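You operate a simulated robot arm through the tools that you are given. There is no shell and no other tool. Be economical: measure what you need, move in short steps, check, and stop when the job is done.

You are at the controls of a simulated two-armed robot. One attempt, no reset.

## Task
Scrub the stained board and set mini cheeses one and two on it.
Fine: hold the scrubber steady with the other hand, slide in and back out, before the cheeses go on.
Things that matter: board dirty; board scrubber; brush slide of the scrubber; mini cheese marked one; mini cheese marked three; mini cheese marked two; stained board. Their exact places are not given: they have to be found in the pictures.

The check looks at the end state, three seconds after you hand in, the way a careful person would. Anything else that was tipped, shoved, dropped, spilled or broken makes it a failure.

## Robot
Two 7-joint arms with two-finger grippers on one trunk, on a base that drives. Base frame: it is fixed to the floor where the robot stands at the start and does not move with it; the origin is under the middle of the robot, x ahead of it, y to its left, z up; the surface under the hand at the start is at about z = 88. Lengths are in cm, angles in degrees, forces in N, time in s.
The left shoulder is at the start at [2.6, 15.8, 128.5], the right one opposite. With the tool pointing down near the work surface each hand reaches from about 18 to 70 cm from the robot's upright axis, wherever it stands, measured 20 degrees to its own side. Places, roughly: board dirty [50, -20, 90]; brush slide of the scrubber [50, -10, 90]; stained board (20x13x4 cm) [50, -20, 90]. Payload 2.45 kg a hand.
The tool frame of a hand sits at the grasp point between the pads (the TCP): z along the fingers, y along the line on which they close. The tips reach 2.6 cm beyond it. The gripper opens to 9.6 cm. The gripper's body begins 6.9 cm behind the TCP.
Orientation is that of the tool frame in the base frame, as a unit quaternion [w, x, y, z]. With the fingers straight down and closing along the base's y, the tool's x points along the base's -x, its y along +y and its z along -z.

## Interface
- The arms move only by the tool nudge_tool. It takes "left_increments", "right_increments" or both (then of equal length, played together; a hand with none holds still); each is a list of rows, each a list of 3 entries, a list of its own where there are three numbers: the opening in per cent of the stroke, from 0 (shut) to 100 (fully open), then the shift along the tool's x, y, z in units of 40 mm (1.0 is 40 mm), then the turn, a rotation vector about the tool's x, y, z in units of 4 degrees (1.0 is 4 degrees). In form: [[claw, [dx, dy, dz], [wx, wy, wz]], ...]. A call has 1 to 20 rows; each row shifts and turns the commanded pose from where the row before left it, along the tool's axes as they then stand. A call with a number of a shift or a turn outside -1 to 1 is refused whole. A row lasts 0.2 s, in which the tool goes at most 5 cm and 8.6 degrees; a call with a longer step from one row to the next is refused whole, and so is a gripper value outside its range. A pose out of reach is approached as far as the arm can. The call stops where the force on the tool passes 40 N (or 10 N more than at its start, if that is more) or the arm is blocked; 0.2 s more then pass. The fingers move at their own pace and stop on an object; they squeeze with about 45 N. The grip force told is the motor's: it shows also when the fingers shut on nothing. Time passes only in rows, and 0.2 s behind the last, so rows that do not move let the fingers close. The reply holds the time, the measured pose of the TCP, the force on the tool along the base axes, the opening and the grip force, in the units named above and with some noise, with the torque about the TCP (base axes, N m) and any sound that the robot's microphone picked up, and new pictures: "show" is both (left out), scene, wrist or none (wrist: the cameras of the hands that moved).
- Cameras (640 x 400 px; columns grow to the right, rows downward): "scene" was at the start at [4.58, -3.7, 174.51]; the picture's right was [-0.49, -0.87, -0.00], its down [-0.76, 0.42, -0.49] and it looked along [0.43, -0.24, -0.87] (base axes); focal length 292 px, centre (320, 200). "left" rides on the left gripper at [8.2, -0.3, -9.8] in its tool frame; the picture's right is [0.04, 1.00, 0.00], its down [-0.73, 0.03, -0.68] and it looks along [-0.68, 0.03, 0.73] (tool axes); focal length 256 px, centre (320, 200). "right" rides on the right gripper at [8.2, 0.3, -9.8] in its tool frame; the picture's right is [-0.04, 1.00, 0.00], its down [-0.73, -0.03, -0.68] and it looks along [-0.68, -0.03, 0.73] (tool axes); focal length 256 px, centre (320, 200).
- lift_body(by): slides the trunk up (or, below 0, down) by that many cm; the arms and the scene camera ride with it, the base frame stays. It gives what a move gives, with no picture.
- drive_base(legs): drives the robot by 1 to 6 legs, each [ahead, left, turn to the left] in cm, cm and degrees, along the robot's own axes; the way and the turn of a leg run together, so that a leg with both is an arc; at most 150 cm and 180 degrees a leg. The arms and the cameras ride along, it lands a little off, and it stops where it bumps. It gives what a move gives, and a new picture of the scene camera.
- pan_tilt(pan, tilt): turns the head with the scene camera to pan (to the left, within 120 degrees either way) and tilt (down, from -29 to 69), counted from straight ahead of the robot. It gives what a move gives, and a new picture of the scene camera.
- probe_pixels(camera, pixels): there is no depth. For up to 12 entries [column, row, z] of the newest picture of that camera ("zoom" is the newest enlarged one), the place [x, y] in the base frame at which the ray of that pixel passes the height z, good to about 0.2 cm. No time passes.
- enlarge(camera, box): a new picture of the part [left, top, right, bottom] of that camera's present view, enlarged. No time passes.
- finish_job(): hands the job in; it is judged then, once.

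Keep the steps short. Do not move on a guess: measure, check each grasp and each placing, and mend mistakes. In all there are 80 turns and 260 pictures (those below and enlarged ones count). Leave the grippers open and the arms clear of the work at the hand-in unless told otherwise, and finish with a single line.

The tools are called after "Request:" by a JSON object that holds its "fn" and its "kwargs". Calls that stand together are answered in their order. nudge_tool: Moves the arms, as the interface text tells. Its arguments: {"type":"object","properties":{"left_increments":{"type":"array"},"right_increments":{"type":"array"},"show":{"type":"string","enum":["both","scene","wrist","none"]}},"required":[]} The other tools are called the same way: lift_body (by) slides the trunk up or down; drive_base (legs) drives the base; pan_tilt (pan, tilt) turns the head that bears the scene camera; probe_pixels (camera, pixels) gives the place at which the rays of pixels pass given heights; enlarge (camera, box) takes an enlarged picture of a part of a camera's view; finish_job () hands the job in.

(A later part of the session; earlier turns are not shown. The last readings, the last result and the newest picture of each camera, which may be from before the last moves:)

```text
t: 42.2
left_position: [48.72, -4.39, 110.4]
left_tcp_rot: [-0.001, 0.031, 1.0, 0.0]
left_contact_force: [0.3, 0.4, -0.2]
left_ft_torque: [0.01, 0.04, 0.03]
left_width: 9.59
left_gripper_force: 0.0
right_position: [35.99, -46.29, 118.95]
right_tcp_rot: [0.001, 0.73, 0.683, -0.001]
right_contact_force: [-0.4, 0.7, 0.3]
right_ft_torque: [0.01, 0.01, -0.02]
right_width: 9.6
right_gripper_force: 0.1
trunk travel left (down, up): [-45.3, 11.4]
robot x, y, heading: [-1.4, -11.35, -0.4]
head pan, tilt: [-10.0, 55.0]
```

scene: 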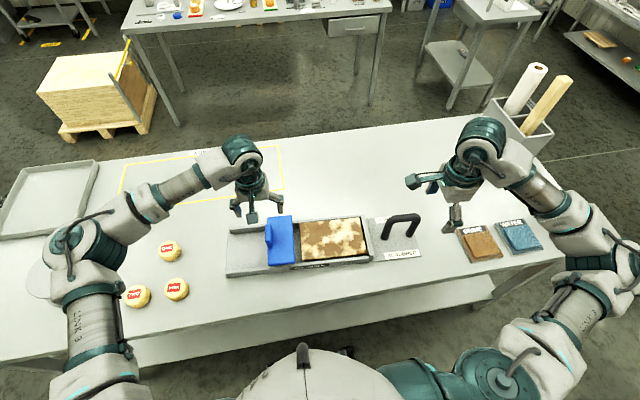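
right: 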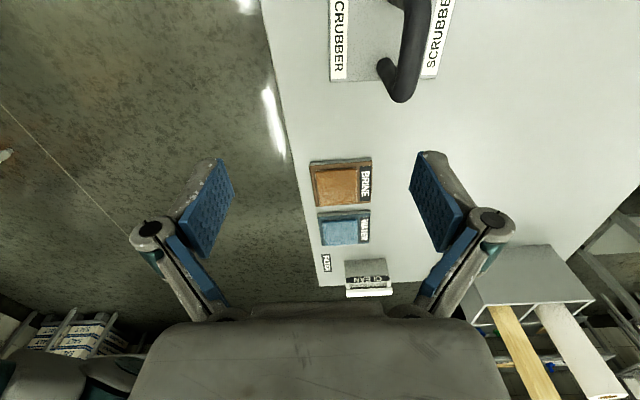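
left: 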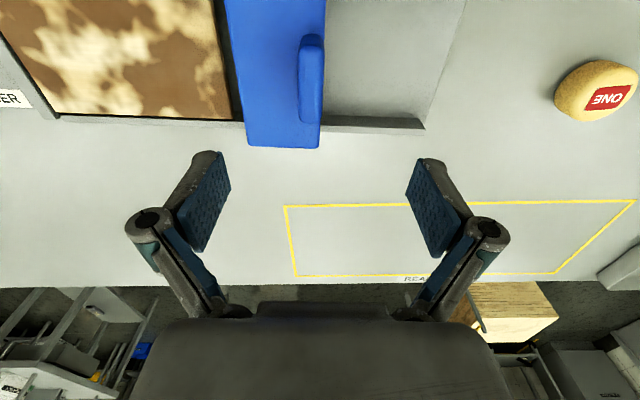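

This direction works: yaw -93.8°, along the trough. Next I move over the bar at (44.1, -45.5) and go partway down, to z ≈ 108.

Request:
{"fn": "nudge_tool", "kwargs": {"right_increments": [[100, [0.08, 0.5, 0], [0, 0, 0]], [100, [0.08, 0.5, 0], [0, 0, 0]], [100, [0.08, 0.5, 0], [0, 0, 0]], [100, [0.08, 0.5, 0], [0, 0, 0]], [100, [0, 0, 0.45], [0, 0, 0]], [100, [0, 0, 0.45], [0, 0, 0]], [100, [0, 0, 0.45], [0, 0, 0]], [100, [0, 0, 0.45], [0, 0, 0]], [100, [0, 0, 0.45], [0, 0, 0]], [100, [0, 0, 0.45], [0, 0, 0]], [100, [0, 0, 0], [0, 0, 0]]]}}

```text
t: 44.6
left_position: [48.68, -4.28, 110.45]
left_tcp_rot: [0.0, 0.031, 1.0, 0.0]
left_contact_force: [0.0, 1.3, -0.5]
left_ft_torque: [-0.01, -0.01, 0.01]
left_width: 9.58
left_gripper_force: 0.1
right_position: [43.99, -45.45, 108.01]
right_tcp_rot: [0.0, 0.729, 0.684, -0.002]
right_contact_force: [-0.3, -0.4, -0.4]
right_ft_torque: [0.01, 0.02, 0.03]
right_width: 9.6
right_gripper_force: 0.1
trunk travel left (down, up): [-45.3, 11.4]
robot x, y, heading: [-1.04, -11.09, -0.3]
head pan, tilt: [-10.0, 55.0]
```

scene: 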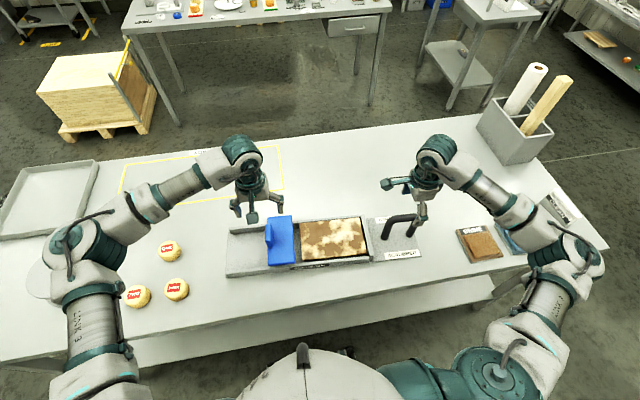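
right: 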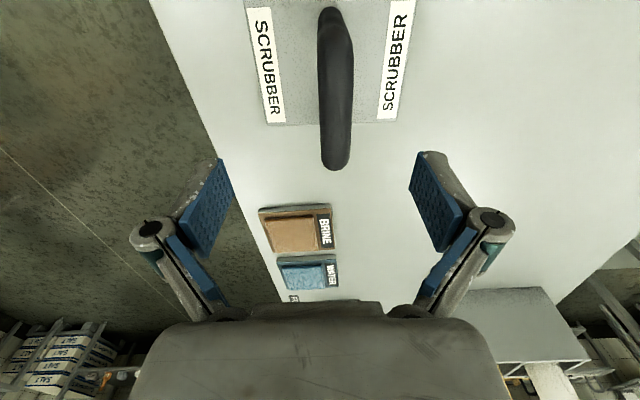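

The bar shows at column ~336, slightly off centre. I'll probe it at bar height.

Request:
{"fn": "probe_pixels", "kwargs": {"camera": "right", "pixels": [[336, 165, 101], [335, 90, 101], [334, 60, 101], [320, 165, 101], [350, 165, 101], [318, 120, 101]]}}

Request:
{"fn": "enlarge", "kwargs": {"camera": "scene", "box": [360, 130, 460, 280]}}

```text
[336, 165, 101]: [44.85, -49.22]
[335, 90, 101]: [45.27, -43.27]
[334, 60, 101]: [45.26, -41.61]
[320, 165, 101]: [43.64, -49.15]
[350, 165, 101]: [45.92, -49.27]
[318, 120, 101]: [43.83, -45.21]
```

```text
2.67 times, centred on (410, 205) of scene
```

zoom: 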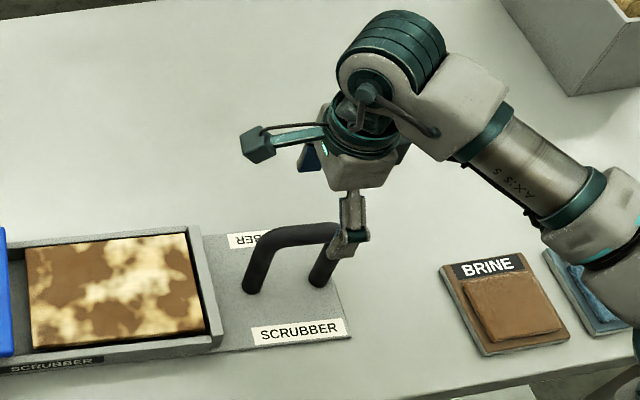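

Bar centre is x ≈ 45.1. I shift 1.1 cm, descend to z ≈ 100.8, and check before closing.

Request:
{"fn": "nudge_tool", "kwargs": {"right_increments": [[100, [0, 0.28, 0], [0, 0, 0]], [100, [0, 0, 0.45], [0, 0, 0]], [100, [0, 0, 0.45], [0, 0, 0]], [100, [0, 0, 0.45], [0, 0, 0]], [100, [0, 0, 0.45], [0, 0, 0]], [100, [0, 0, 0], [0, 0, 0]]], "show": "wrist"}}

Request:
{"fn": "nudge_tool", "kwargs": {"left_increments": [[60, [0, 0, 0.5], [0, 0, 0]], [60, [0, 0, 0.5], [0, 0, 0]], [60, [0, 0, 0.5], [0, 0, 0]], [60, [0, 0, 0.5], [0, 0, 0]], [60, [0, 0, 0.3], [0, 0, 0]], [60, [0, 0, 0], [0, 0, 0]]], "show": "both"}}

```text
t: 46.0
left_position: [48.76, -4.43, 110.49]
left_tcp_rot: [0.001, 0.032, 0.999, 0.0]
left_contact_force: [-0.2, 1.4, 0.1]
left_ft_torque: [0.02, -0.03, 0.02]
left_width: 9.61
left_gripper_force: 0.1
right_position: [45.24, -45.46, 100.92]
right_tcp_rot: [0.0, 0.729, 0.684, -0.001]
right_contact_force: [0.0, 0.2, -1.2]
right_ft_torque: [-0.02, 0.01, 0.02]
right_width: 9.59
right_gripper_force: 0.1
trunk travel left (down, up): [-45.3, 11.4]
robot x, y, heading: [-1.1, -11.17, -0.2]
head pan, tilt: [-10.0, 55.0]
```

right: 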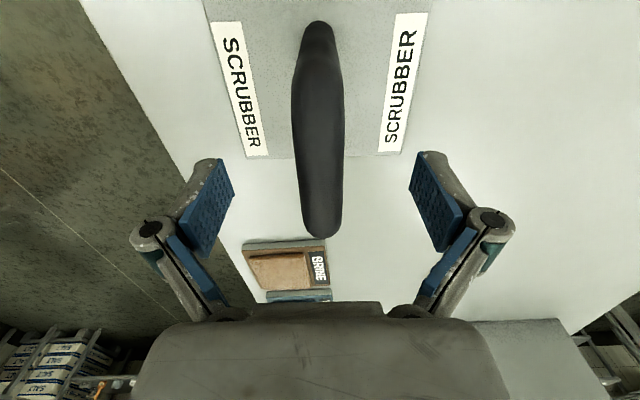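

```text
t: 47.4
left_position: [48.81, -4.42, 101.09]
left_tcp_rot: [-0.001, 0.032, 0.999, 0.0]
left_contact_force: [-0.7, -0.1, 0.3]
left_ft_torque: [-0.02, 0.04, 0.02]
left_width: 5.76
left_gripper_force: 0.2
right_position: [45.15, -45.5, 100.93]
right_tcp_rot: [0.0, 0.729, 0.685, -0.001]
right_contact_force: [-0.1, -0.3, 0.3]
right_ft_torque: [0.0, 0.0, 0.01]
right_width: 9.61
right_gripper_force: 0.0
trunk travel left (down, up): [-45.3, 11.4]
robot x, y, heading: [-1.23, -11.15, -0.4]
head pan, tilt: [-10.0, 55.0]
```

scene: 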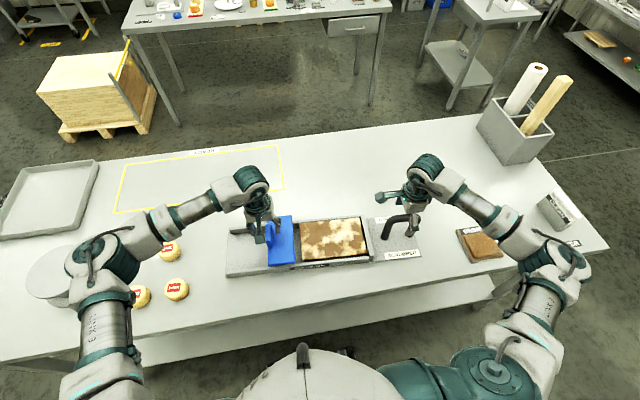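
left: 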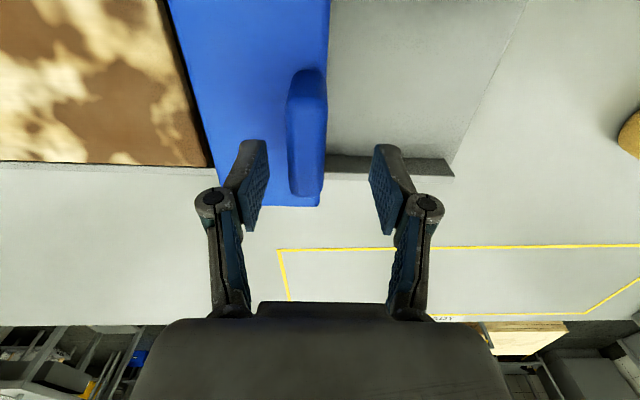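

The bar is centred in the right hand; close it. In the left view the fin sits at columns 287–327, slightly off centre, so I'll probe it.

Request:
{"fn": "probe_pixels", "kwargs": {"camera": "left", "pixels": [[294, 130, 97], [327, 130, 97], [290, 130, 93.5], [310, 70, 97], [306, 192, 97], [318, 100, 97]]}}

Request:
{"fn": "enlarge", "kwargs": {"camera": "left", "box": [220, 40, 420, 240]}}

Request:
{"fn": "nudge_tool", "kwargs": {"right_increments": [[0, [0, 0, 0], [0, 0, 0]], [0, [0, 0, 0], [0, 0, 0]], [0, [0, 0, 0], [0, 0, 0]], [0, [0, 0, 0], [0, 0, 0]], [0, [0, 0, 0], [0, 0, 0]]], "show": "wrist"}}

```text
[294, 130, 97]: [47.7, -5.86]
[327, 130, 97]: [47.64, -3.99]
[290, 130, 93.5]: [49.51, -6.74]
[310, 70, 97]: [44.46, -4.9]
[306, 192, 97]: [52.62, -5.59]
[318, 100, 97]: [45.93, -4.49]
```

```text
2.00 times, centred on (320, 140) of left
```

zoom: 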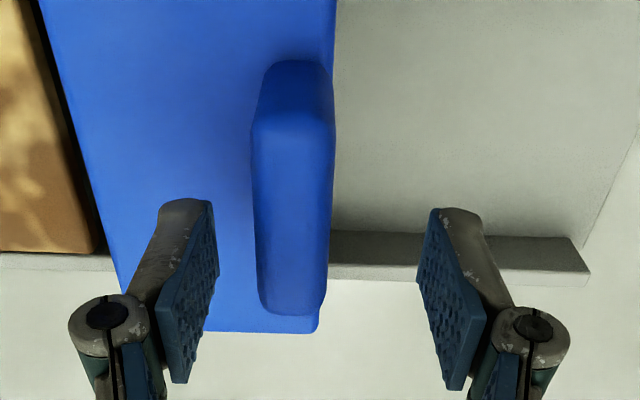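

```text
t: 48.6
left_position: [48.64, -4.43, 101.06]
left_tcp_rot: [0.0, 0.031, 1.0, 0.0]
left_contact_force: [-0.1, -0.5, 1.0]
left_ft_torque: [-0.03, -0.01, -0.02]
left_width: 5.75
left_gripper_force: 0.1
right_position: [45.13, -45.36, 100.84]
right_tcp_rot: [-0.001, 0.73, 0.684, -0.002]
right_contact_force: [2.5, -1.9, 6.7]
right_ft_torque: [0.08, 0.01, -0.09]
right_width: 2.24
right_gripper_force: 45.0
trunk travel left (down, up): [-45.3, 11.4]
robot x, y, heading: [-1.21, -11.05, -0.2]
head pan, tilt: [-10.0, 55.0]
```

right: 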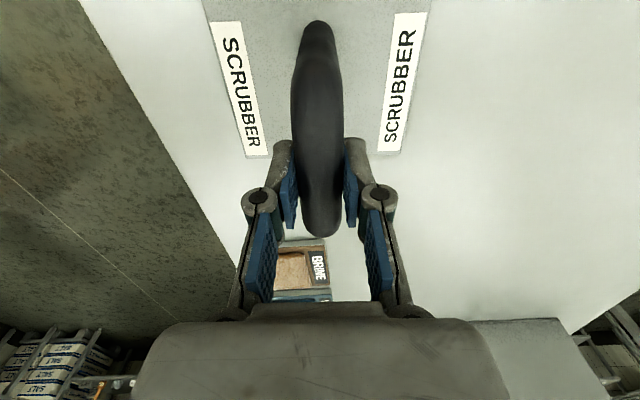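

The right grip is solid (2.24 cm, 45 N). Fin centre is y ≈ -4.95: I shift the left hand 0.5 cm right and descend to z ≈ 97.

Request:
{"fn": "nudge_tool", "kwargs": {"left_increments": [[60, [0, -0.13, 0], [0, 0, 0]], [60, [0, 0, 0.3], [0, 0, 0]], [60, [0, 0, 0.3], [0, 0, 0]], [60, [0, 0, 0.3], [0, 0, 0]], [60, [0, 0, 0.12], [0, 0, 0]], [60, [0, 0, 0], [0, 0, 0]]], "show": "both"}}

```text
t: 50.0
left_position: [48.7, -4.93, 97.15]
left_tcp_rot: [0.001, 0.032, 0.999, -0.002]
left_contact_force: [-1.4, -7.5, 17.5]
left_ft_torque: [-0.75, 0.08, -0.02]
left_width: 7.09
left_gripper_force: 7.8
right_position: [45.17, -45.48, 100.81]
right_tcp_rot: [0.0, 0.729, 0.684, -0.001]
right_contact_force: [7.6, 2.2, 6.5]
right_ft_torque: [-0.81, -0.09, -0.19]
right_width: 2.26
right_gripper_force: 45.3
trunk travel left (down, up): [-45.3, 11.4]
robot x, y, heading: [-1.38, -11.3, -0.1]
head pan, tilt: [-10.0, 55.0]
```

scene: 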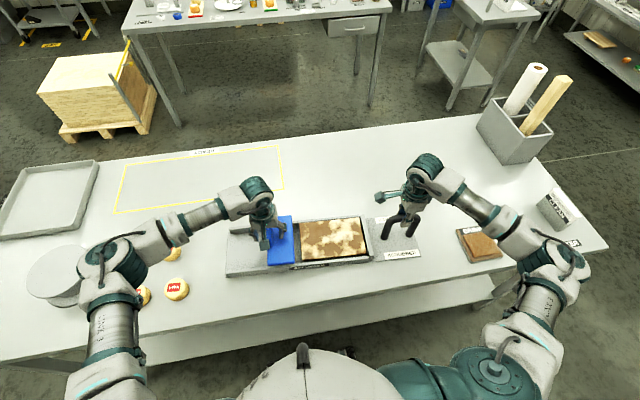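
left: 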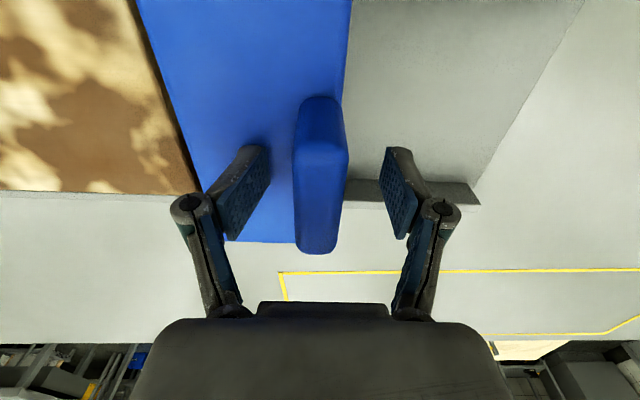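

A finger pressed on the slide's plate (17 N), so I'll lift 0.8 cm and then close on the fin.

Request:
{"fn": "nudge_tool", "kwargs": {"left_increments": [[60, [0, 0, -0.2], [0, 0, 0]], [60, [0, 0, 0], [0, 0, 0]], [20, [0, 0, 0], [0, 0, 0]], [0, [0, 0, 0], [0, 0, 0]], [0, [0, 0, 0], [0, 0, 0]], [0, [0, 0, 0], [0, 0, 0]]], "show": "wrist"}}

```text
t: 51.4
left_position: [48.71, -5.23, 98.0]
left_tcp_rot: [0.001, 0.033, 0.999, -0.001]
left_contact_force: [-2.1, -18.9, 28.0]
left_ft_torque: [-0.49, 0.22, -0.26]
left_width: 1.96
left_gripper_force: 44.8
right_position: [45.05, -45.41, 100.97]
right_tcp_rot: [0.0, 0.728, 0.685, 0.0]
right_contact_force: [10.4, 10.9, 5.0]
right_ft_torque: [-1.04, 0.03, -0.22]
right_width: 2.29
right_gripper_force: 45.1
trunk travel left (down, up): [-45.3, 11.4]
robot x, y, heading: [-1.19, -10.69, -0.1]
head pan, tilt: [-10.0, 55.0]
```

left: 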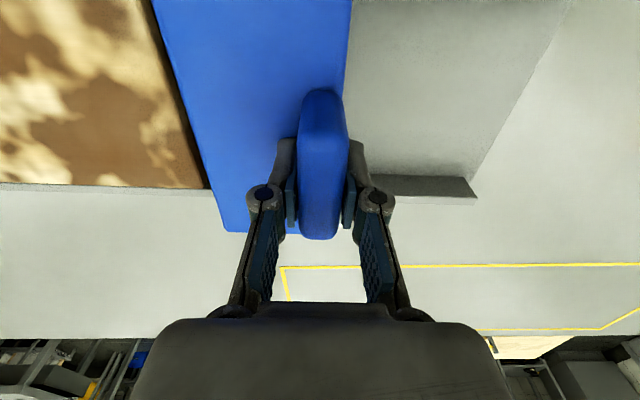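

The fin is gripped (1.96 cm, 45 N). I'll ease off the residual load a little, then begin sliding in slowly.

Request:
{"fn": "nudge_tool", "kwargs": {"left_increments": [[0, [0, -0.08, -0.06], [0, 0, 0]], [0, [0, 0, 0], [0, 0, 0]]], "show": "none"}}

Request:
{"fn": "nudge_tool", "kwargs": {"left_increments": [[0, [0, -0.15, 0], [0, 0, 0]], [0, [0, -0.2, 0], [0, 0, 0]], [0, [0, -0.2, 0], [0, 0, 0]], [0, [0, -0.2, 0], [0, 0, 0]], [0, [0, 0, 0], [0, 0, 0]]], "show": "scene"}}

```text
t: 52.0
left_position: [48.66, -5.17, 97.97]
left_tcp_rot: [0.0, 0.031, 1.0, 0.0]
left_contact_force: [-2.6, -6.4, 15.2]
left_ft_torque: [-0.34, -1.21, -0.46]
left_width: 1.96
left_gripper_force: 44.5
right_position: [45.04, -45.5, 100.93]
right_tcp_rot: [0.0, 0.73, 0.684, -0.002]
right_contact_force: [6.1, 3.3, 5.8]
right_ft_torque: [1.4, -0.14, -0.12]
right_width: 2.27
right_gripper_force: 45.0
trunk travel left (down, up): [-45.3, 11.4]
robot x, y, heading: [-1.36, -11.28, -0.2]
head pan, tilt: [-10.0, 55.0]
```

```text
t: 53.2
left_position: [48.44, -8.3, 98.11]
left_tcp_rot: [-0.001, 0.031, 1.0, -0.001]
left_contact_force: [-0.8, 5.8, 8.4]
left_ft_torque: [0.21, 0.99, -0.04]
left_width: 1.94
left_gripper_force: 44.9
right_position: [45.07, -45.51, 100.86]
right_tcp_rot: [0.001, 0.73, 0.683, -0.002]
right_contact_force: [-1.4, -4.1, 4.3]
right_ft_torque: [-1.4, 0.1, -0.23]
right_width: 2.28
right_gripper_force: 44.8
trunk travel left (down, up): [-45.3, 11.4]
robot x, y, heading: [-1.3, -11.04, -0.4]
head pan, tilt: [-10.0, 55.0]
```

scene: 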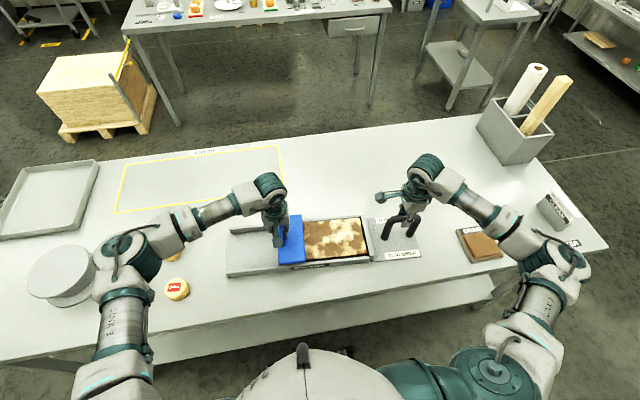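

It slides smoothly, with about 6 N and the scrubber still. I continue further in.

Request:
{"fn": "nudge_tool", "kwargs": {"left_increments": [[0, [0, -0.2, 0], [0, 0, 0]], [0, [0, -0.2, 0], [0, 0, 0]], [0, [0, -0.2, 0], [0, 0, 0]], [0, [0, -0.2, 0], [0, 0, 0]], [0, [0, -0.2, 0], [0, 0, 0]], [0, [0, -0.2, 0], [0, 0, 0]], [0, [0, -0.2, 0], [0, 0, 0]], [0, [0, -0.2, 0], [0, 0, 0]], [0, [0, -0.2, 0], [0, 0, 0]], [0, [0, -0.2, 0], [0, 0, 0]], [0, [0, -0.2, 0], [0, 0, 0]], [0, [0, -0.2, 0], [0, 0, 0]], [0, [0, -0.2, 0], [0, 0, 0]], [0, [0, -0.2, 0], [0, 0, 0]], [0, [0, -0.2, 0], [0, 0, 0]], [0, [0, -0.2, 0], [0, 0, 0]], [0, [0, -0.2, 0], [0, 0, 0]], [0, [0, -0.2, 0], [0, 0, 0]], [0, [0, 0, 0], [0, 0, 0]]], "show": "scene"}}

```text
t: 57.2
left_position: [47.53, -22.71, 98.01]
left_tcp_rot: [-0.001, 0.032, 0.999, 0.0]
left_contact_force: [-3.9, 5.7, 0.0]
left_ft_torque: [0.33, 0.58, -0.16]
left_width: 1.96
left_gripper_force: 45.4
right_position: [45.26, -45.5, 100.85]
right_tcp_rot: [0.0, 0.729, 0.684, -0.001]
right_contact_force: [1.8, -7.1, 12.7]
right_ft_torque: [-0.75, -0.03, -0.32]
right_width: 2.27
right_gripper_force: 45.0
trunk travel left (down, up): [-45.3, 11.4]
robot x, y, heading: [-1.25, -11.03, -0.2]
head pan, tilt: [-10.0, 55.0]
```

scene: 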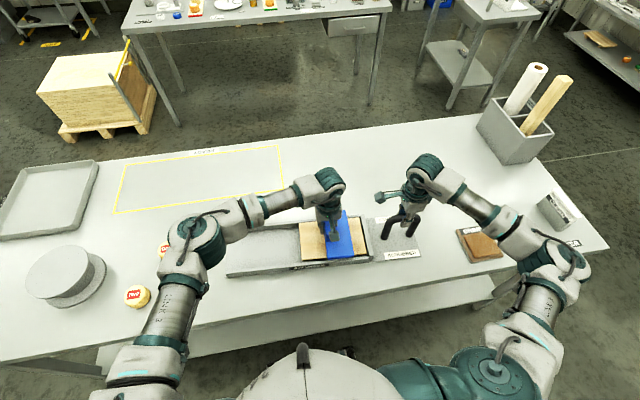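

The board behind the slide is clean. I go on to the end in small steps.

Request:
{"fn": "nudge_tool", "kwargs": {"left_increments": [[0, [0, -0.15, 0], [0, 0, 0]], [0, [0, -0.15, 0], [0, 0, 0]], [0, [0, -0.15, 0], [0, 0, 0]], [0, [0, -0.15, 0], [0, 0, 0]], [0, [0, -0.15, 0], [0, 0, 0]], [0, [0, -0.15, 0], [0, 0, 0]], [0, [0, -0.15, 0], [0, 0, 0]], [0, [0, -0.15, 0], [0, 0, 0]], [0, [0, 0, 0], [0, 0, 0]]], "show": "both"}}

Request:
{"fn": "enlarge", "kwargs": {"camera": "scene", "box": [240, 160, 440, 285]}}

```text
t: 59.2
left_position: [47.46, -27.2, 98.0]
left_tcp_rot: [-0.002, 0.031, 1.0, 0.002]
left_contact_force: [-9.8, 24.0, -0.3]
left_ft_torque: [0.48, 0.3, -0.72]
left_width: 1.96
left_gripper_force: 44.5
right_position: [45.15, -45.59, 100.92]
right_tcp_rot: [0.001, 0.73, 0.684, -0.002]
right_contact_force: [11.2, -21.3, 5.3]
right_ft_torque: [0.92, -0.26, -0.42]
right_width: 2.24
right_gripper_force: 45.2
trunk travel left (down, up): [-45.3, 11.4]
robot x, y, heading: [-1.26, -11.17, -0.3]
head pan, tilt: [-10.0, 55.0]
```

scene: 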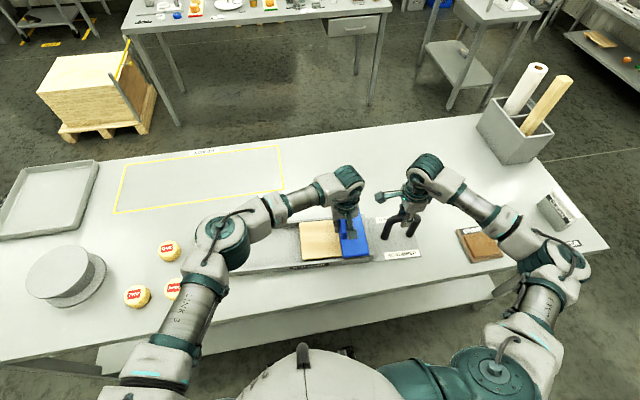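
left: 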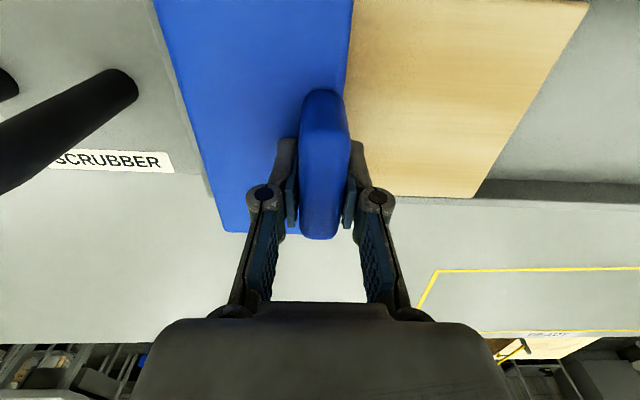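

```text
3.20 times, centred on (340, 222) of scene
```

zoom: 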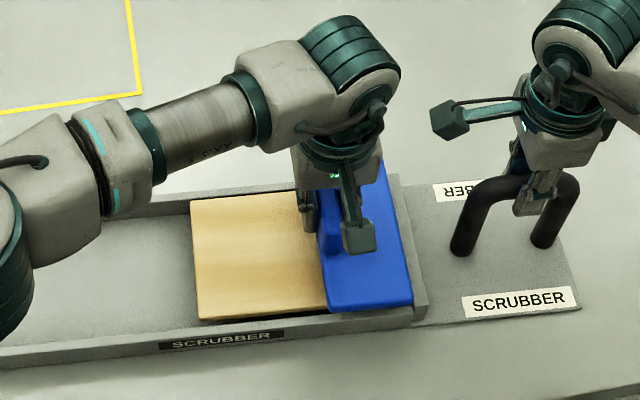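

It is at the end stop (24 N), and the exposed board is clean. I slide it back out.

Request:
{"fn": "nudge_tool", "kwargs": {"left_increments": [[0, [0, -0.05, 0], [0, 0, 0]], [0, [0, 0.2, 0], [0, 0, 0]], [0, [0, 0.2, 0], [0, 0, 0]], [0, [0, 0.2, 0], [0, 0, 0]], [0, [0, 0.2, 0], [0, 0, 0]], [0, [0, 0.2, 0], [0, 0, 0]], [0, [0, 0.2, 0], [0, 0, 0]], [0, [0, 0.2, 0], [0, 0, 0]], [0, [0, 0.2, 0], [0, 0, 0]], [0, [0, 0.2, 0], [0, 0, 0]], [0, [0, 0.2, 0], [0, 0, 0]], [0, [0, 0.2, 0], [0, 0, 0]], [0, [0, 0.2, 0], [0, 0, 0]], [0, [0, 0.2, 0], [0, 0, 0]], [0, [0, 0.2, 0], [0, 0, 0]], [0, [0, 0.2, 0], [0, 0, 0]], [0, [0, 0.2, 0], [0, 0, 0]], [0, [0, 0.2, 0], [0, 0, 0]], [0, [0, 0.2, 0], [0, 0, 0]]], "show": "none"}}

Request:
{"fn": "nudge_tool", "kwargs": {"left_increments": [[0, [0, 0.2, 0], [0, 0, 0]], [0, [0, 0.2, 0], [0, 0, 0]], [0, [0, 0.2, 0], [0, 0, 0]], [0, [0, 0.2, 0], [0, 0, 0]], [0, [0, 0.2, 0], [0, 0, 0]], [0, [0, 0.2, 0], [0, 0, 0]], [0, [0, 0.2, 0], [0, 0, 0]], [0, [0, 0.2, 0], [0, 0, 0]], [0, [0, 0.2, 0], [0, 0, 0]], [0, [0, 0.1, 0], [0, 0, 0]], [0, [0, 0, 0], [0, 0, 0]]], "show": "scene"}}

```text
t: 63.2
left_position: [48.31, -13.26, 97.93]
left_tcp_rot: [0.001, 0.031, 1.0, 0.001]
left_contact_force: [0.9, -6.3, 3.0]
left_ft_torque: [-0.42, 0.18, -0.44]
left_width: 1.94
left_gripper_force: 44.8
right_position: [45.14, -45.33, 100.77]
right_tcp_rot: [0.0, 0.729, 0.684, -0.002]
right_contact_force: [2.4, 10.6, -0.1]
right_ft_torque: [0.28, 0.01, -0.26]
right_width: 2.25
right_gripper_force: 44.7
trunk travel left (down, up): [-45.3, 11.4]
robot x, y, heading: [-1.27, -11.32, -0.2]
head pan, tilt: [-10.0, 55.0]
```

```text
t: 65.6
left_position: [48.7, -5.64, 98.06]
left_tcp_rot: [0.001, 0.031, 1.0, 0.001]
left_contact_force: [2.7, -5.5, 4.0]
left_ft_torque: [-0.33, -0.94, -0.26]
left_width: 1.95
left_gripper_force: 44.7
right_position: [45.05, -45.54, 100.79]
right_tcp_rot: [-0.001, 0.73, 0.684, -0.002]
right_contact_force: [-1.2, 7.2, -0.1]
right_ft_torque: [0.79, -0.01, 0.03]
right_width: 2.26
right_gripper_force: 44.4
trunk travel left (down, up): [-45.3, 11.4]
robot x, y, heading: [-1.21, -11.48, -0.4]
head pan, tilt: [-10.0, 55.0]
```

scene: 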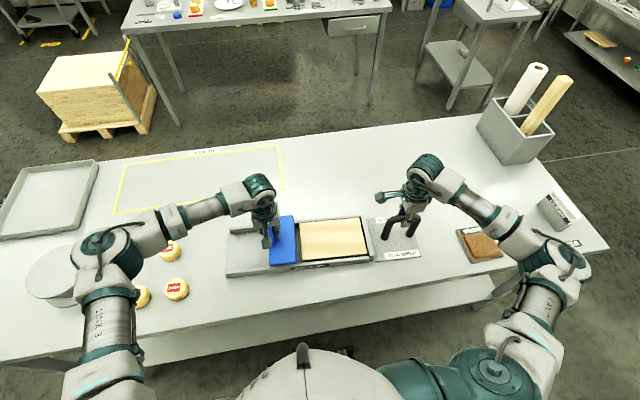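

The whole board is clean. One more cm out, then the left hand releases and lifts straight up.

Request:
{"fn": "nudge_tool", "kwargs": {"left_increments": [[0, [0, 0.15, 0], [0, 0, 0]], [0, [0, 0.1, 0], [0, 0, 0]], [0, [0, 0, 0], [0, 0, 0]], [0, [0, -0.03, 0], [0, 0, 0]], [0, [0, 0, 0], [0, 0, 0]]], "show": "none"}}

Request:
{"fn": "nudge_tool", "kwargs": {"left_increments": [[45, [0, 0, 0], [0, 0, 0]], [45, [0, 0, 0], [0, 0, 0]], [45, [0, 0, -0.3], [0, 0, 0]], [45, [0, 0, -0.5], [0, 0, 0]], [45, [0, 0, -0.5], [0, 0, 0]], [45, [0, 0, -0.7], [0, 0, 0]], [45, [0, 0, -0.8], [0, 0, 0]], [45, [0, 0, -0.8], [0, 0, 0]], [45, [0, 0, 0], [0, 0, 0]]], "show": "both"}}

```text
t: 66.8
left_position: [48.58, -4.99, 98.17]
left_tcp_rot: [-0.001, 0.032, 0.999, -0.001]
left_contact_force: [-6.5, -30.5, 2.7]
left_ft_torque: [-0.71, 0.44, -0.03]
left_width: 1.95
left_gripper_force: 44.6
right_position: [45.09, -45.38, 100.79]
right_tcp_rot: [-0.001, 0.729, 0.685, -0.001]
right_contact_force: [3.6, 28.7, 1.0]
right_ft_torque: [0.81, -0.1, -0.18]
right_width: 2.28
right_gripper_force: 45.0
trunk travel left (down, up): [-45.3, 11.4]
robot x, y, heading: [-1.28, -11.13, -0.2]
head pan, tilt: [-10.0, 55.0]
```

```text
t: 68.8
left_position: [48.75, -4.78, 112.52]
left_tcp_rot: [0.0, 0.031, 1.0, 0.0]
left_contact_force: [-0.8, 0.4, 0.1]
left_ft_torque: [0.03, -0.01, 0.02]
left_width: 4.31
left_gripper_force: 0.1
right_position: [45.11, -45.58, 100.7]
right_tcp_rot: [-0.001, 0.729, 0.685, -0.002]
right_contact_force: [0.4, -4.6, 0.1]
right_ft_torque: [0.34, -0.05, -0.23]
right_width: 2.26
right_gripper_force: 44.8
trunk travel left (down, up): [-45.3, 11.4]
robot x, y, heading: [-1.06, -11.26, -0.5]
head pan, tilt: [-10.0, 55.0]
```

scene: 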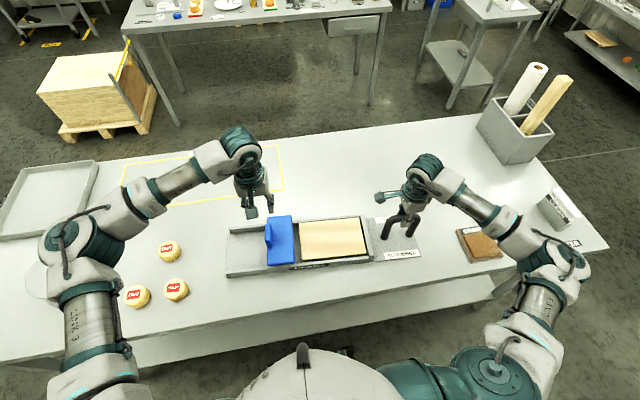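
left: 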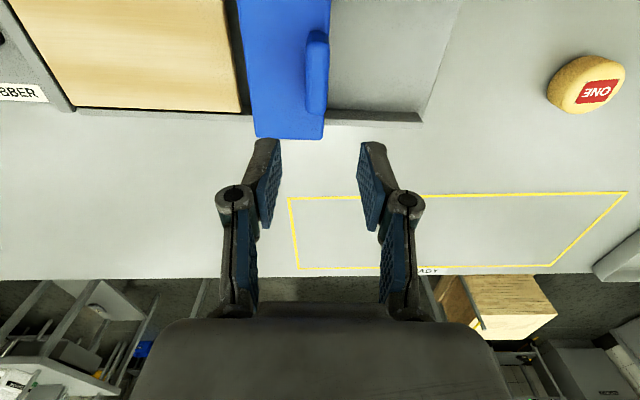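

The out-stop is reached and the slide released. Next I release and lift the right hand, shift it right, and take a measure of the cheeses.

Request:
{"fn": "nudge_tool", "kwargs": {"right_increments": [[60, [0, 0, 0], [0, 0, 0]], [60, [0, 0, 0], [0, 0, 0]], [60, [0, 0, -0.5], [0, 0, 0]], [60, [0, 0, -0.7], [0, 0, 0]], [60, [0, 0, -0.7], [0, 0, 0]], [60, [0, 0, -0.7], [0, 0, 0]], [60, [0, 0, -0.7], [0, 0, 0]], [60, [0, 0, -0.7], [0, 0, 0]], [60, [-0.5, -0.4, 0], [0, 0, 0]], [60, [-0.5, -0.4, 0], [0, 0, 0]], [60, [-0.5, -0.4, 0], [0, 0, 0]], [60, [0, 0, 0], [0, 0, 0]]], "show": "scene"}}

Request:
{"fn": "enlarge", "kwargs": {"camera": "scene", "box": [100, 220, 260, 320]}}

Request:
{"fn": "probe_pixels", "kwargs": {"camera": "left", "pixels": [[588, 83, 91], [588, 83, 92], [548, 95, 90], [625, 75, 91]]}}

```text
t: 71.4
left_position: [48.76, -4.78, 112.42]
left_tcp_rot: [-0.001, 0.032, 0.999, 0.0]
left_contact_force: [-0.3, 0.2, -1.0]
left_ft_torque: [-0.01, 0.0, 0.01]
left_width: 4.32
left_gripper_force: 0.3
right_position: [40.0, -51.21, 116.86]
right_tcp_rot: [-0.001, 0.729, 0.685, -0.002]
right_contact_force: [0.0, 0.1, 0.0]
right_ft_torque: [-0.03, 0.02, -0.02]
right_width: 5.77
right_gripper_force: 0.1
trunk travel left (down, up): [-45.3, 11.4]
robot x, y, heading: [-1.32, -11.16, -0.2]
head pan, tilt: [-10.0, 55.0]
```

scene: 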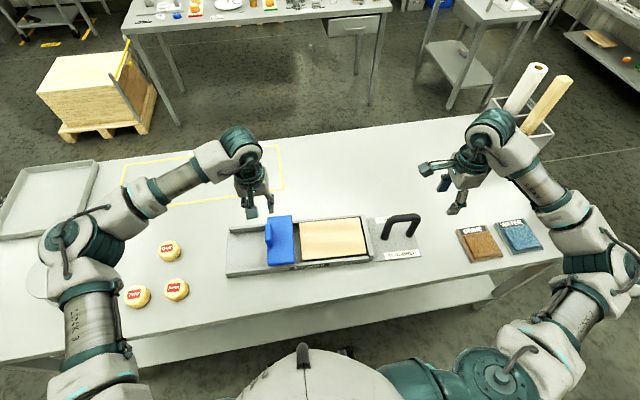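

```text
4.00 times, centred on (180, 270) of scene
```

zoom: 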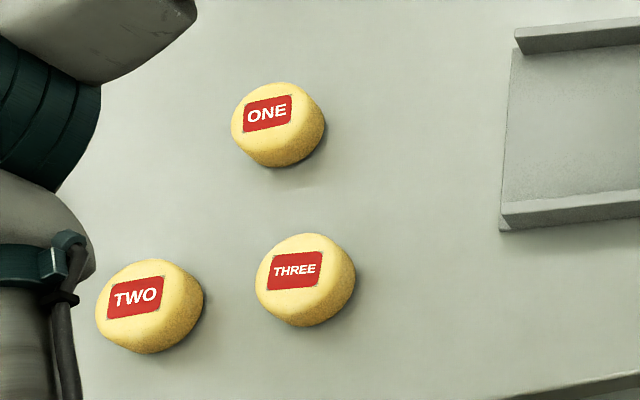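

```text
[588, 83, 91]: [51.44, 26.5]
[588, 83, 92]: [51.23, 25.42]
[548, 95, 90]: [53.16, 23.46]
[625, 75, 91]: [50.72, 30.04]
```

The left hand goes above cheese ONE (about 51.4, 26), open.

Request:
{"fn": "nudge_tool", "kwargs": {"left_increments": [[100, [-0.01, 0.77, 0], [0, 0, 0]], [100, [-0.01, 0.77, 0], [0, 0, 0]], [100, [-0.01, 0.77, 0], [0, 0, 0]], [100, [-0.01, 0.77, 0], [0, 0, 0]], [100, [-0.01, 0.77, 0], [0, 0, 0]], [100, [-0.01, 0.77, 0], [0, 0, 0]], [100, [-0.01, 0.77, 0], [0, 0, 0]], [100, [-0.01, 0.77, 0], [0, 0, 0]], [100, [-0.01, 0.77, 0], [0, 0, 0]], [100, [-0.01, 0.77, 0], [0, 0, 0]], [100, [0, 0, 0], [0, 0, 0]], [100, [0, 0, 0], [0, 0, 0]]], "show": "both"}}

```text
t: 74.0
left_position: [51.15, 26.07, 112.41]
left_tcp_rot: [0.0, 0.032, 0.999, 0.0]
left_contact_force: [-0.3, 0.3, 0.6]
left_ft_torque: [0.01, -0.03, 0.02]
left_width: 9.59
left_gripper_force: 0.0
right_position: [40.02, -51.11, 116.91]
right_tcp_rot: [0.0, 0.729, 0.684, -0.001]
right_contact_force: [-0.5, 0.3, 0.5]
right_ft_torque: [0.01, 0.03, 0.02]
right_width: 5.73
right_gripper_force: 0.1
trunk travel left (down, up): [-45.3, 11.4]
robot x, y, heading: [-1.22, -11.1, -0.2]
head pan, tilt: [-10.0, 55.0]
```

scene: 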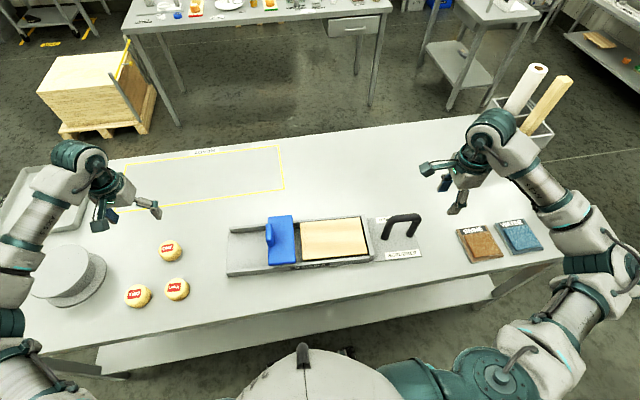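
left: 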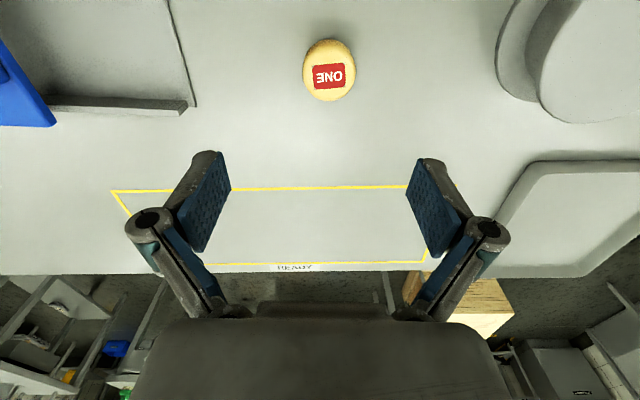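

Request:
{"fn": "probe_pixels", "kwargs": {"camera": "left", "pixels": [[329, 74, 90], [329, 74, 91.5], [303, 72, 90], [356, 72, 90], [330, 102, 88], [329, 38, 88], [329, 38, 91]]}}

Request:
{"fn": "probe_pixels", "kwargs": {"camera": "scene", "pixels": [[168, 247, 90], [168, 247, 91.5], [158, 249, 90], [181.5, 251, 90], [173, 262, 88], [168, 240, 91]]}}

Request:
{"fn": "enlarge", "kwargs": {"camera": "left", "box": [270, 20, 390, 120]}}

```text
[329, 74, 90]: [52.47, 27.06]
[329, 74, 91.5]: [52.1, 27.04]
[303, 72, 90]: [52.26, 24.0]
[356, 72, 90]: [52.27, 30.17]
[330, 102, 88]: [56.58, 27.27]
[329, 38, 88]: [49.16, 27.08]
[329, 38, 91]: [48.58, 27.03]
```

```text
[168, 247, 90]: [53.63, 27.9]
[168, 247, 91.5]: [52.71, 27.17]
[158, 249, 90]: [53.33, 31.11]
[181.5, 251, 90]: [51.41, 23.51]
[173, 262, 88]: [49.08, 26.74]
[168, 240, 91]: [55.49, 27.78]
```

```text
4.00 times, centred on (330, 70) of left
```

zoom: 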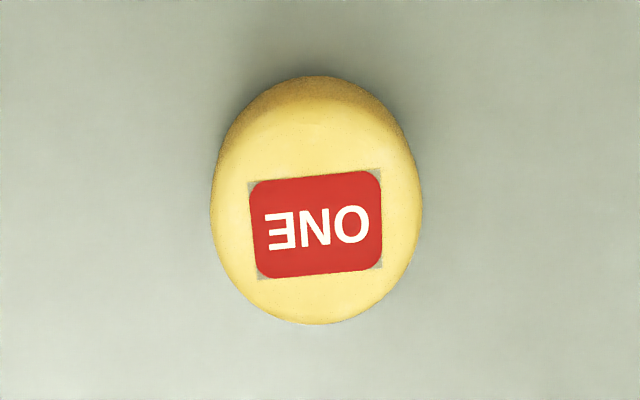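

Cheese ONE: centre (52.2, 27.0), top about z 92, about 6 cm wide. I go down in two stages, checking the alignment.

Request:
{"fn": "nudge_tool", "kwargs": {"left_increments": [[100, [-0.25, 0.24, 0.3], [0, 0, 0]], [100, [0, 0, 0.6], [0, 0, 0]], [100, [0, 0, 0.6], [0, 0, 0]], [100, [0, 0, 0.6], [0, 0, 0]], [100, [0, 0, 0.6], [0, 0, 0]], [100, [0, 0, 0.4], [0, 0, 0]], [100, [0, 0, 0], [0, 0, 0]]], "show": "wrist"}}

```text
t: 75.6
left_position: [52.17, 26.86, 100.03]
left_tcp_rot: [0.0, 0.032, 0.999, 0.0]
left_contact_force: [-0.2, -0.1, 0.3]
left_ft_torque: [-0.02, 0.01, 0.02]
left_width: 9.62
left_gripper_force: 0.0
right_position: [39.99, -51.2, 116.98]
right_tcp_rot: [0.001, 0.729, 0.685, -0.002]
right_contact_force: [0.4, -0.1, -0.6]
right_ft_torque: [0.0, 0.01, -0.01]
right_width: 5.77
right_gripper_force: 0.0
trunk travel left (down, up): [-45.3, 11.4]
robot x, y, heading: [-1.15, -11.0, -0.3]
head pan, tilt: [-10.0, 55.0]
```

left: 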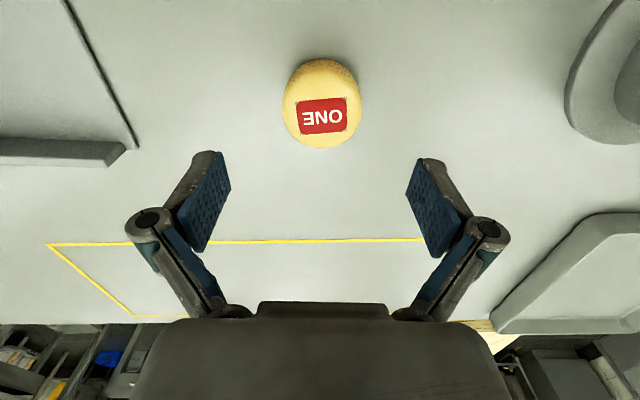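

Request:
{"fn": "probe_pixels", "kwargs": {"camera": "left", "pixels": [[322, 110, 92], [322, 110, 91], [284, 105, 90], [361, 105, 90]]}}

Request:
{"fn": "nudge_tool", "kwargs": {"left_increments": [[100, [0, 0, 0.5], [0, 0, 0]], [100, [0, 0, 0.5], [0, 0, 0]], [100, [0, 0, 0.5], [0, 0, 0]], [100, [0, 0, 0.5], [0, 0, 0]], [100, [0, 0, 0.2], [0, 0, 0]], [100, [0, 0, 0], [0, 0, 0]]], "show": "wrist"}}

```text
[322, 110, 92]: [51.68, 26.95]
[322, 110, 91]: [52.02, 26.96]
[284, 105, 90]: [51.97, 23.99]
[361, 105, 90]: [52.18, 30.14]
```

```text
t: 77.0
left_position: [52.23, 26.74, 91.24]
left_tcp_rot: [-0.001, 0.031, 1.0, 0.0]
left_contact_force: [0.1, 1.1, 0.3]
left_ft_torque: [0.01, 0.04, -0.01]
left_width: 9.58
left_gripper_force: 0.1
right_position: [40.1, -51.17, 116.93]
right_tcp_rot: [0.001, 0.73, 0.684, -0.002]
right_contact_force: [0.4, -0.1, -0.4]
right_ft_torque: [0.05, 0.01, 0.0]
right_width: 5.79
right_gripper_force: 0.2
trunk travel left (down, up): [-45.3, 11.4]
robot x, y, heading: [-1.11, -11.02, -0.3]
head pan, tilt: [-10.0, 55.0]
```

left: 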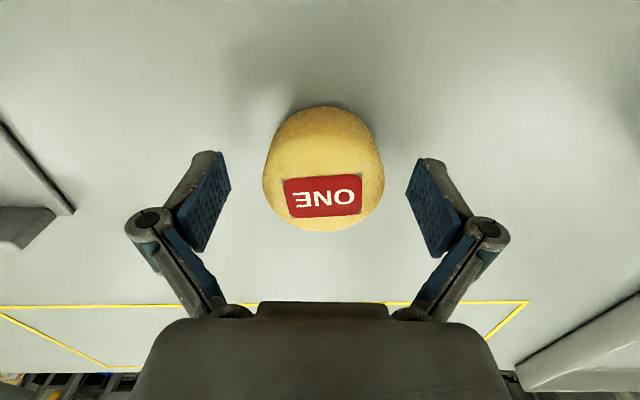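

The cheese is centred between the fingers. I close gently and check.

Request:
{"fn": "nudge_tool", "kwargs": {"left_increments": [[70, [0, 0, 0], [0, 0, 0]], [50, [0, 0, 0], [0, 0, 0]], [30, [0, 0, 0], [0, 0, 0]], [30, [0, 0, 0], [0, 0, 0]], [30, [0, 0, 0], [0, 0, 0]]], "show": "wrist"}}

```text
t: 78.2
left_position: [52.24, 26.95, 91.16]
left_tcp_rot: [0.001, 0.032, 0.999, 0.0]
left_contact_force: [0.0, 0.8, 1.1]
left_ft_torque: [-0.01, 0.04, 0.02]
left_width: 5.88
left_gripper_force: 44.4
right_position: [40.04, -51.22, 116.97]
right_tcp_rot: [0.001, 0.729, 0.685, -0.002]
right_contact_force: [0.1, 0.1, 0.5]
right_ft_torque: [0.0, -0.02, 0.0]
right_width: 5.8
right_gripper_force: 0.0
trunk travel left (down, up): [-45.3, 11.4]
robot x, y, heading: [-1.35, -11.08, -0.5]
head pan, tilt: [-10.0, 55.0]
```

left: 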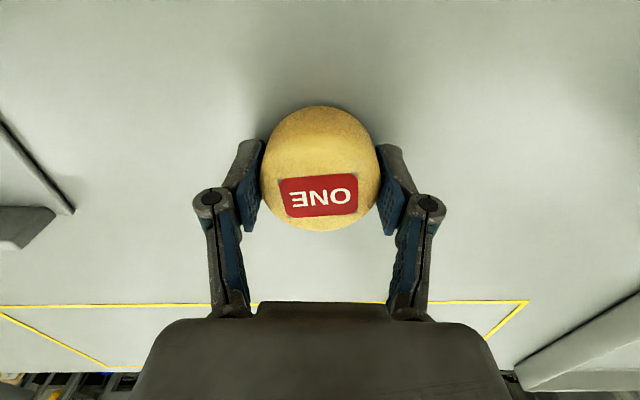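

Cheese ONE is held (5.88 cm). Lift, then travel above the right part of the board at (46.9, -29.3).

Request:
{"fn": "nudge_tool", "kwargs": {"left_increments": [[30, [0, 0, -0.3], [0, 0, 0]], [30, [0, 0, -0.6], [0, 0, 0]], [30, [0, 0, -0.7], [0, 0, 0]], [30, [0, 0, -0.7], [0, 0, 0]], [30, [0, 0, -0.7], [0, 0, 0]], [30, [0, 0, -0.7], [0, 0, 0]], [30, [0, 0, -0.7], [0, 0, 0]], [30, [0, 0, -0.6], [0, 0, 0]], [30, [0, 0, 0], [0, 0, 0]]], "show": "wrist"}}

Request:
{"fn": "nudge_tool", "kwargs": {"left_increments": [[30, [0.02, -0.4, 0], [0, 0, 0]], [30, [0.02, -0.74, 0], [0, 0, 0]], [30, [0.02, -0.74, 0], [0, 0, 0]], [30, [0.02, -0.74, 0], [0, 0, 0]], [30, [0.02, -0.74, 0], [0, 0, 0]], [30, [0.02, -0.74, 0], [0, 0, 0]], [30, [0.02, -0.74, 0], [0, 0, 0]], [30, [0.03, -0.74, 0], [0, 0, 0]], [30, [0.03, -0.74, 0], [0, 0, 0]], [30, [0.03, -0.74, 0], [0, 0, 0]], [30, [0.03, -0.74, 0], [0, 0, 0]], [30, [0.03, -0.74, 0], [0, 0, 0]], [30, [0.03, -0.74, 0], [0, 0, 0]], [30, [0.03, -0.74, 0], [0, 0, 0]], [30, [0.03, -0.74, 0], [0, 0, 0]], [30, [0.03, -0.74, 0], [0, 0, 0]], [30, [0.03, -0.74, 0], [0, 0, 0]], [30, [0.03, -0.74, 0], [0, 0, 0]], [30, [0.03, -0.74, 0], [0, 0, 0]], [30, [0, -0.4, 0], [0, 0, 0]]], "show": "both"}}

```text
t: 80.2
left_position: [52.22, 26.9, 111.14]
left_tcp_rot: [0.0, 0.031, 1.0, 0.0]
left_contact_force: [0.1, -0.8, -0.6]
left_ft_torque: [0.0, -0.03, -0.01]
left_width: 5.91
left_gripper_force: 44.9
right_position: [40.01, -51.17, 116.87]
right_tcp_rot: [0.001, 0.73, 0.684, -0.002]
right_contact_force: [0.4, -0.6, 0.1]
right_ft_torque: [0.0, -0.02, 0.01]
right_width: 5.77
right_gripper_force: 0.2
trunk travel left (down, up): [-45.3, 11.4]
robot x, y, heading: [-1.23, -10.94, -0.5]
head pan, tilt: [-10.0, 55.0]
```

left: 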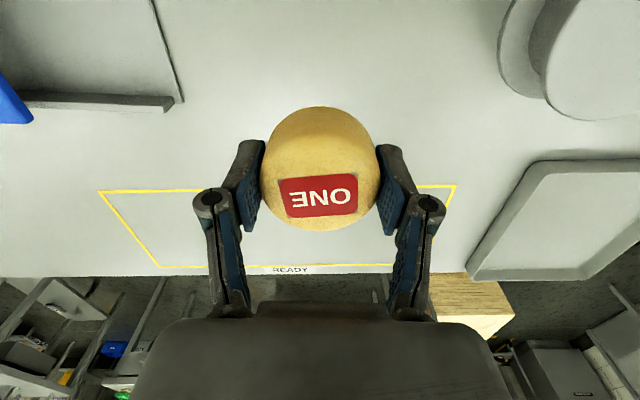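

```text
t: 84.4
left_position: [46.67, -29.53, 111.27]
left_tcp_rot: [-0.001, 0.031, 1.0, 0.001]
left_contact_force: [0.2, -0.4, -0.6]
left_ft_torque: [0.04, -0.03, 0.01]
left_width: 5.87
left_gripper_force: 44.6
right_position: [40.04, -51.34, 116.83]
right_tcp_rot: [0.0, 0.729, 0.684, -0.001]
right_contact_force: [0.1, -0.8, -0.1]
right_ft_torque: [0.02, 0.0, 0.0]
right_width: 5.77
right_gripper_force: 0.0
trunk travel left (down, up): [-45.3, 11.4]
robot x, y, heading: [-1.47, -11.02, -0.1]
head pan, tilt: [-10.0, 55.0]
```

scene: 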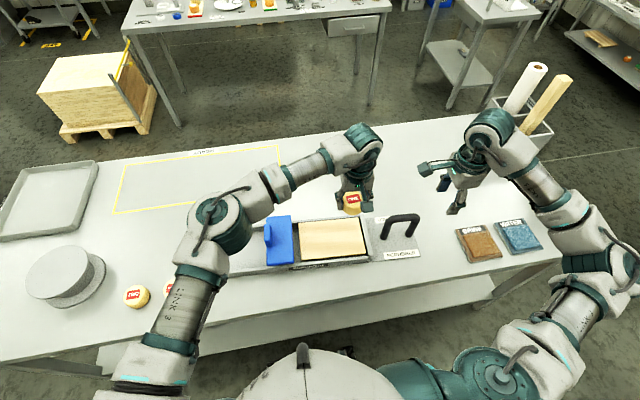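
left: 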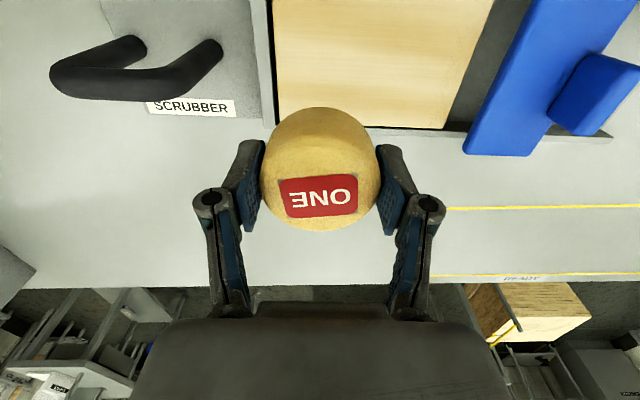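

I'll check the board extents from here before lowering.

Request:
{"fn": "probe_pixels", "kwargs": {"camera": "left", "pixels": [[445, 128, 90], [445, 128, 92], [278, 60, 90], [278, 60, 92], [468, 60, 91], [270, 60, 91]]}}

Request:
{"fn": "probe_pixels", "kwargs": {"camera": "scene", "pixels": [[300, 222, 90], [300, 222, 92], [367, 254, 90], [367, 254, 92], [301, 260, 91]]}}

Request:
{"fn": "enlarge", "kwargs": {"camera": "scene", "box": [230, 170, 430, 295]}}

```text
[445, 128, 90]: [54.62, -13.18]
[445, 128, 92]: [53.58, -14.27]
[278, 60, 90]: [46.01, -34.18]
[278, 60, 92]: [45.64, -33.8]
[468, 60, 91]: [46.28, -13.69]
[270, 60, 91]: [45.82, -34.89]
```

```text
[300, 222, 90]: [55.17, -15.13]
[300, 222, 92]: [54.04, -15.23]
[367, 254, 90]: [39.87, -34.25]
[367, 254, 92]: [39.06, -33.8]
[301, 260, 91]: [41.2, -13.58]
```

```text
3.20 times, centred on (330, 232) of scene
```

zoom: 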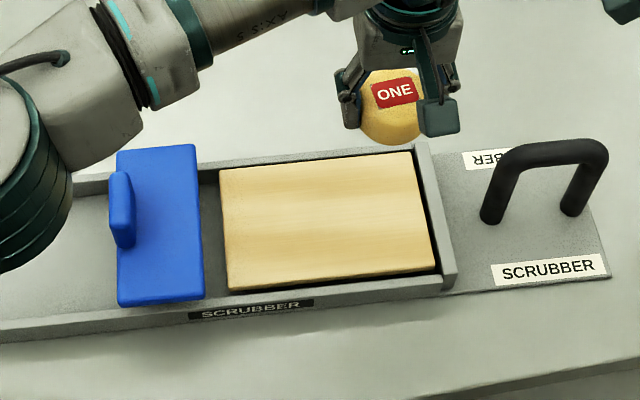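

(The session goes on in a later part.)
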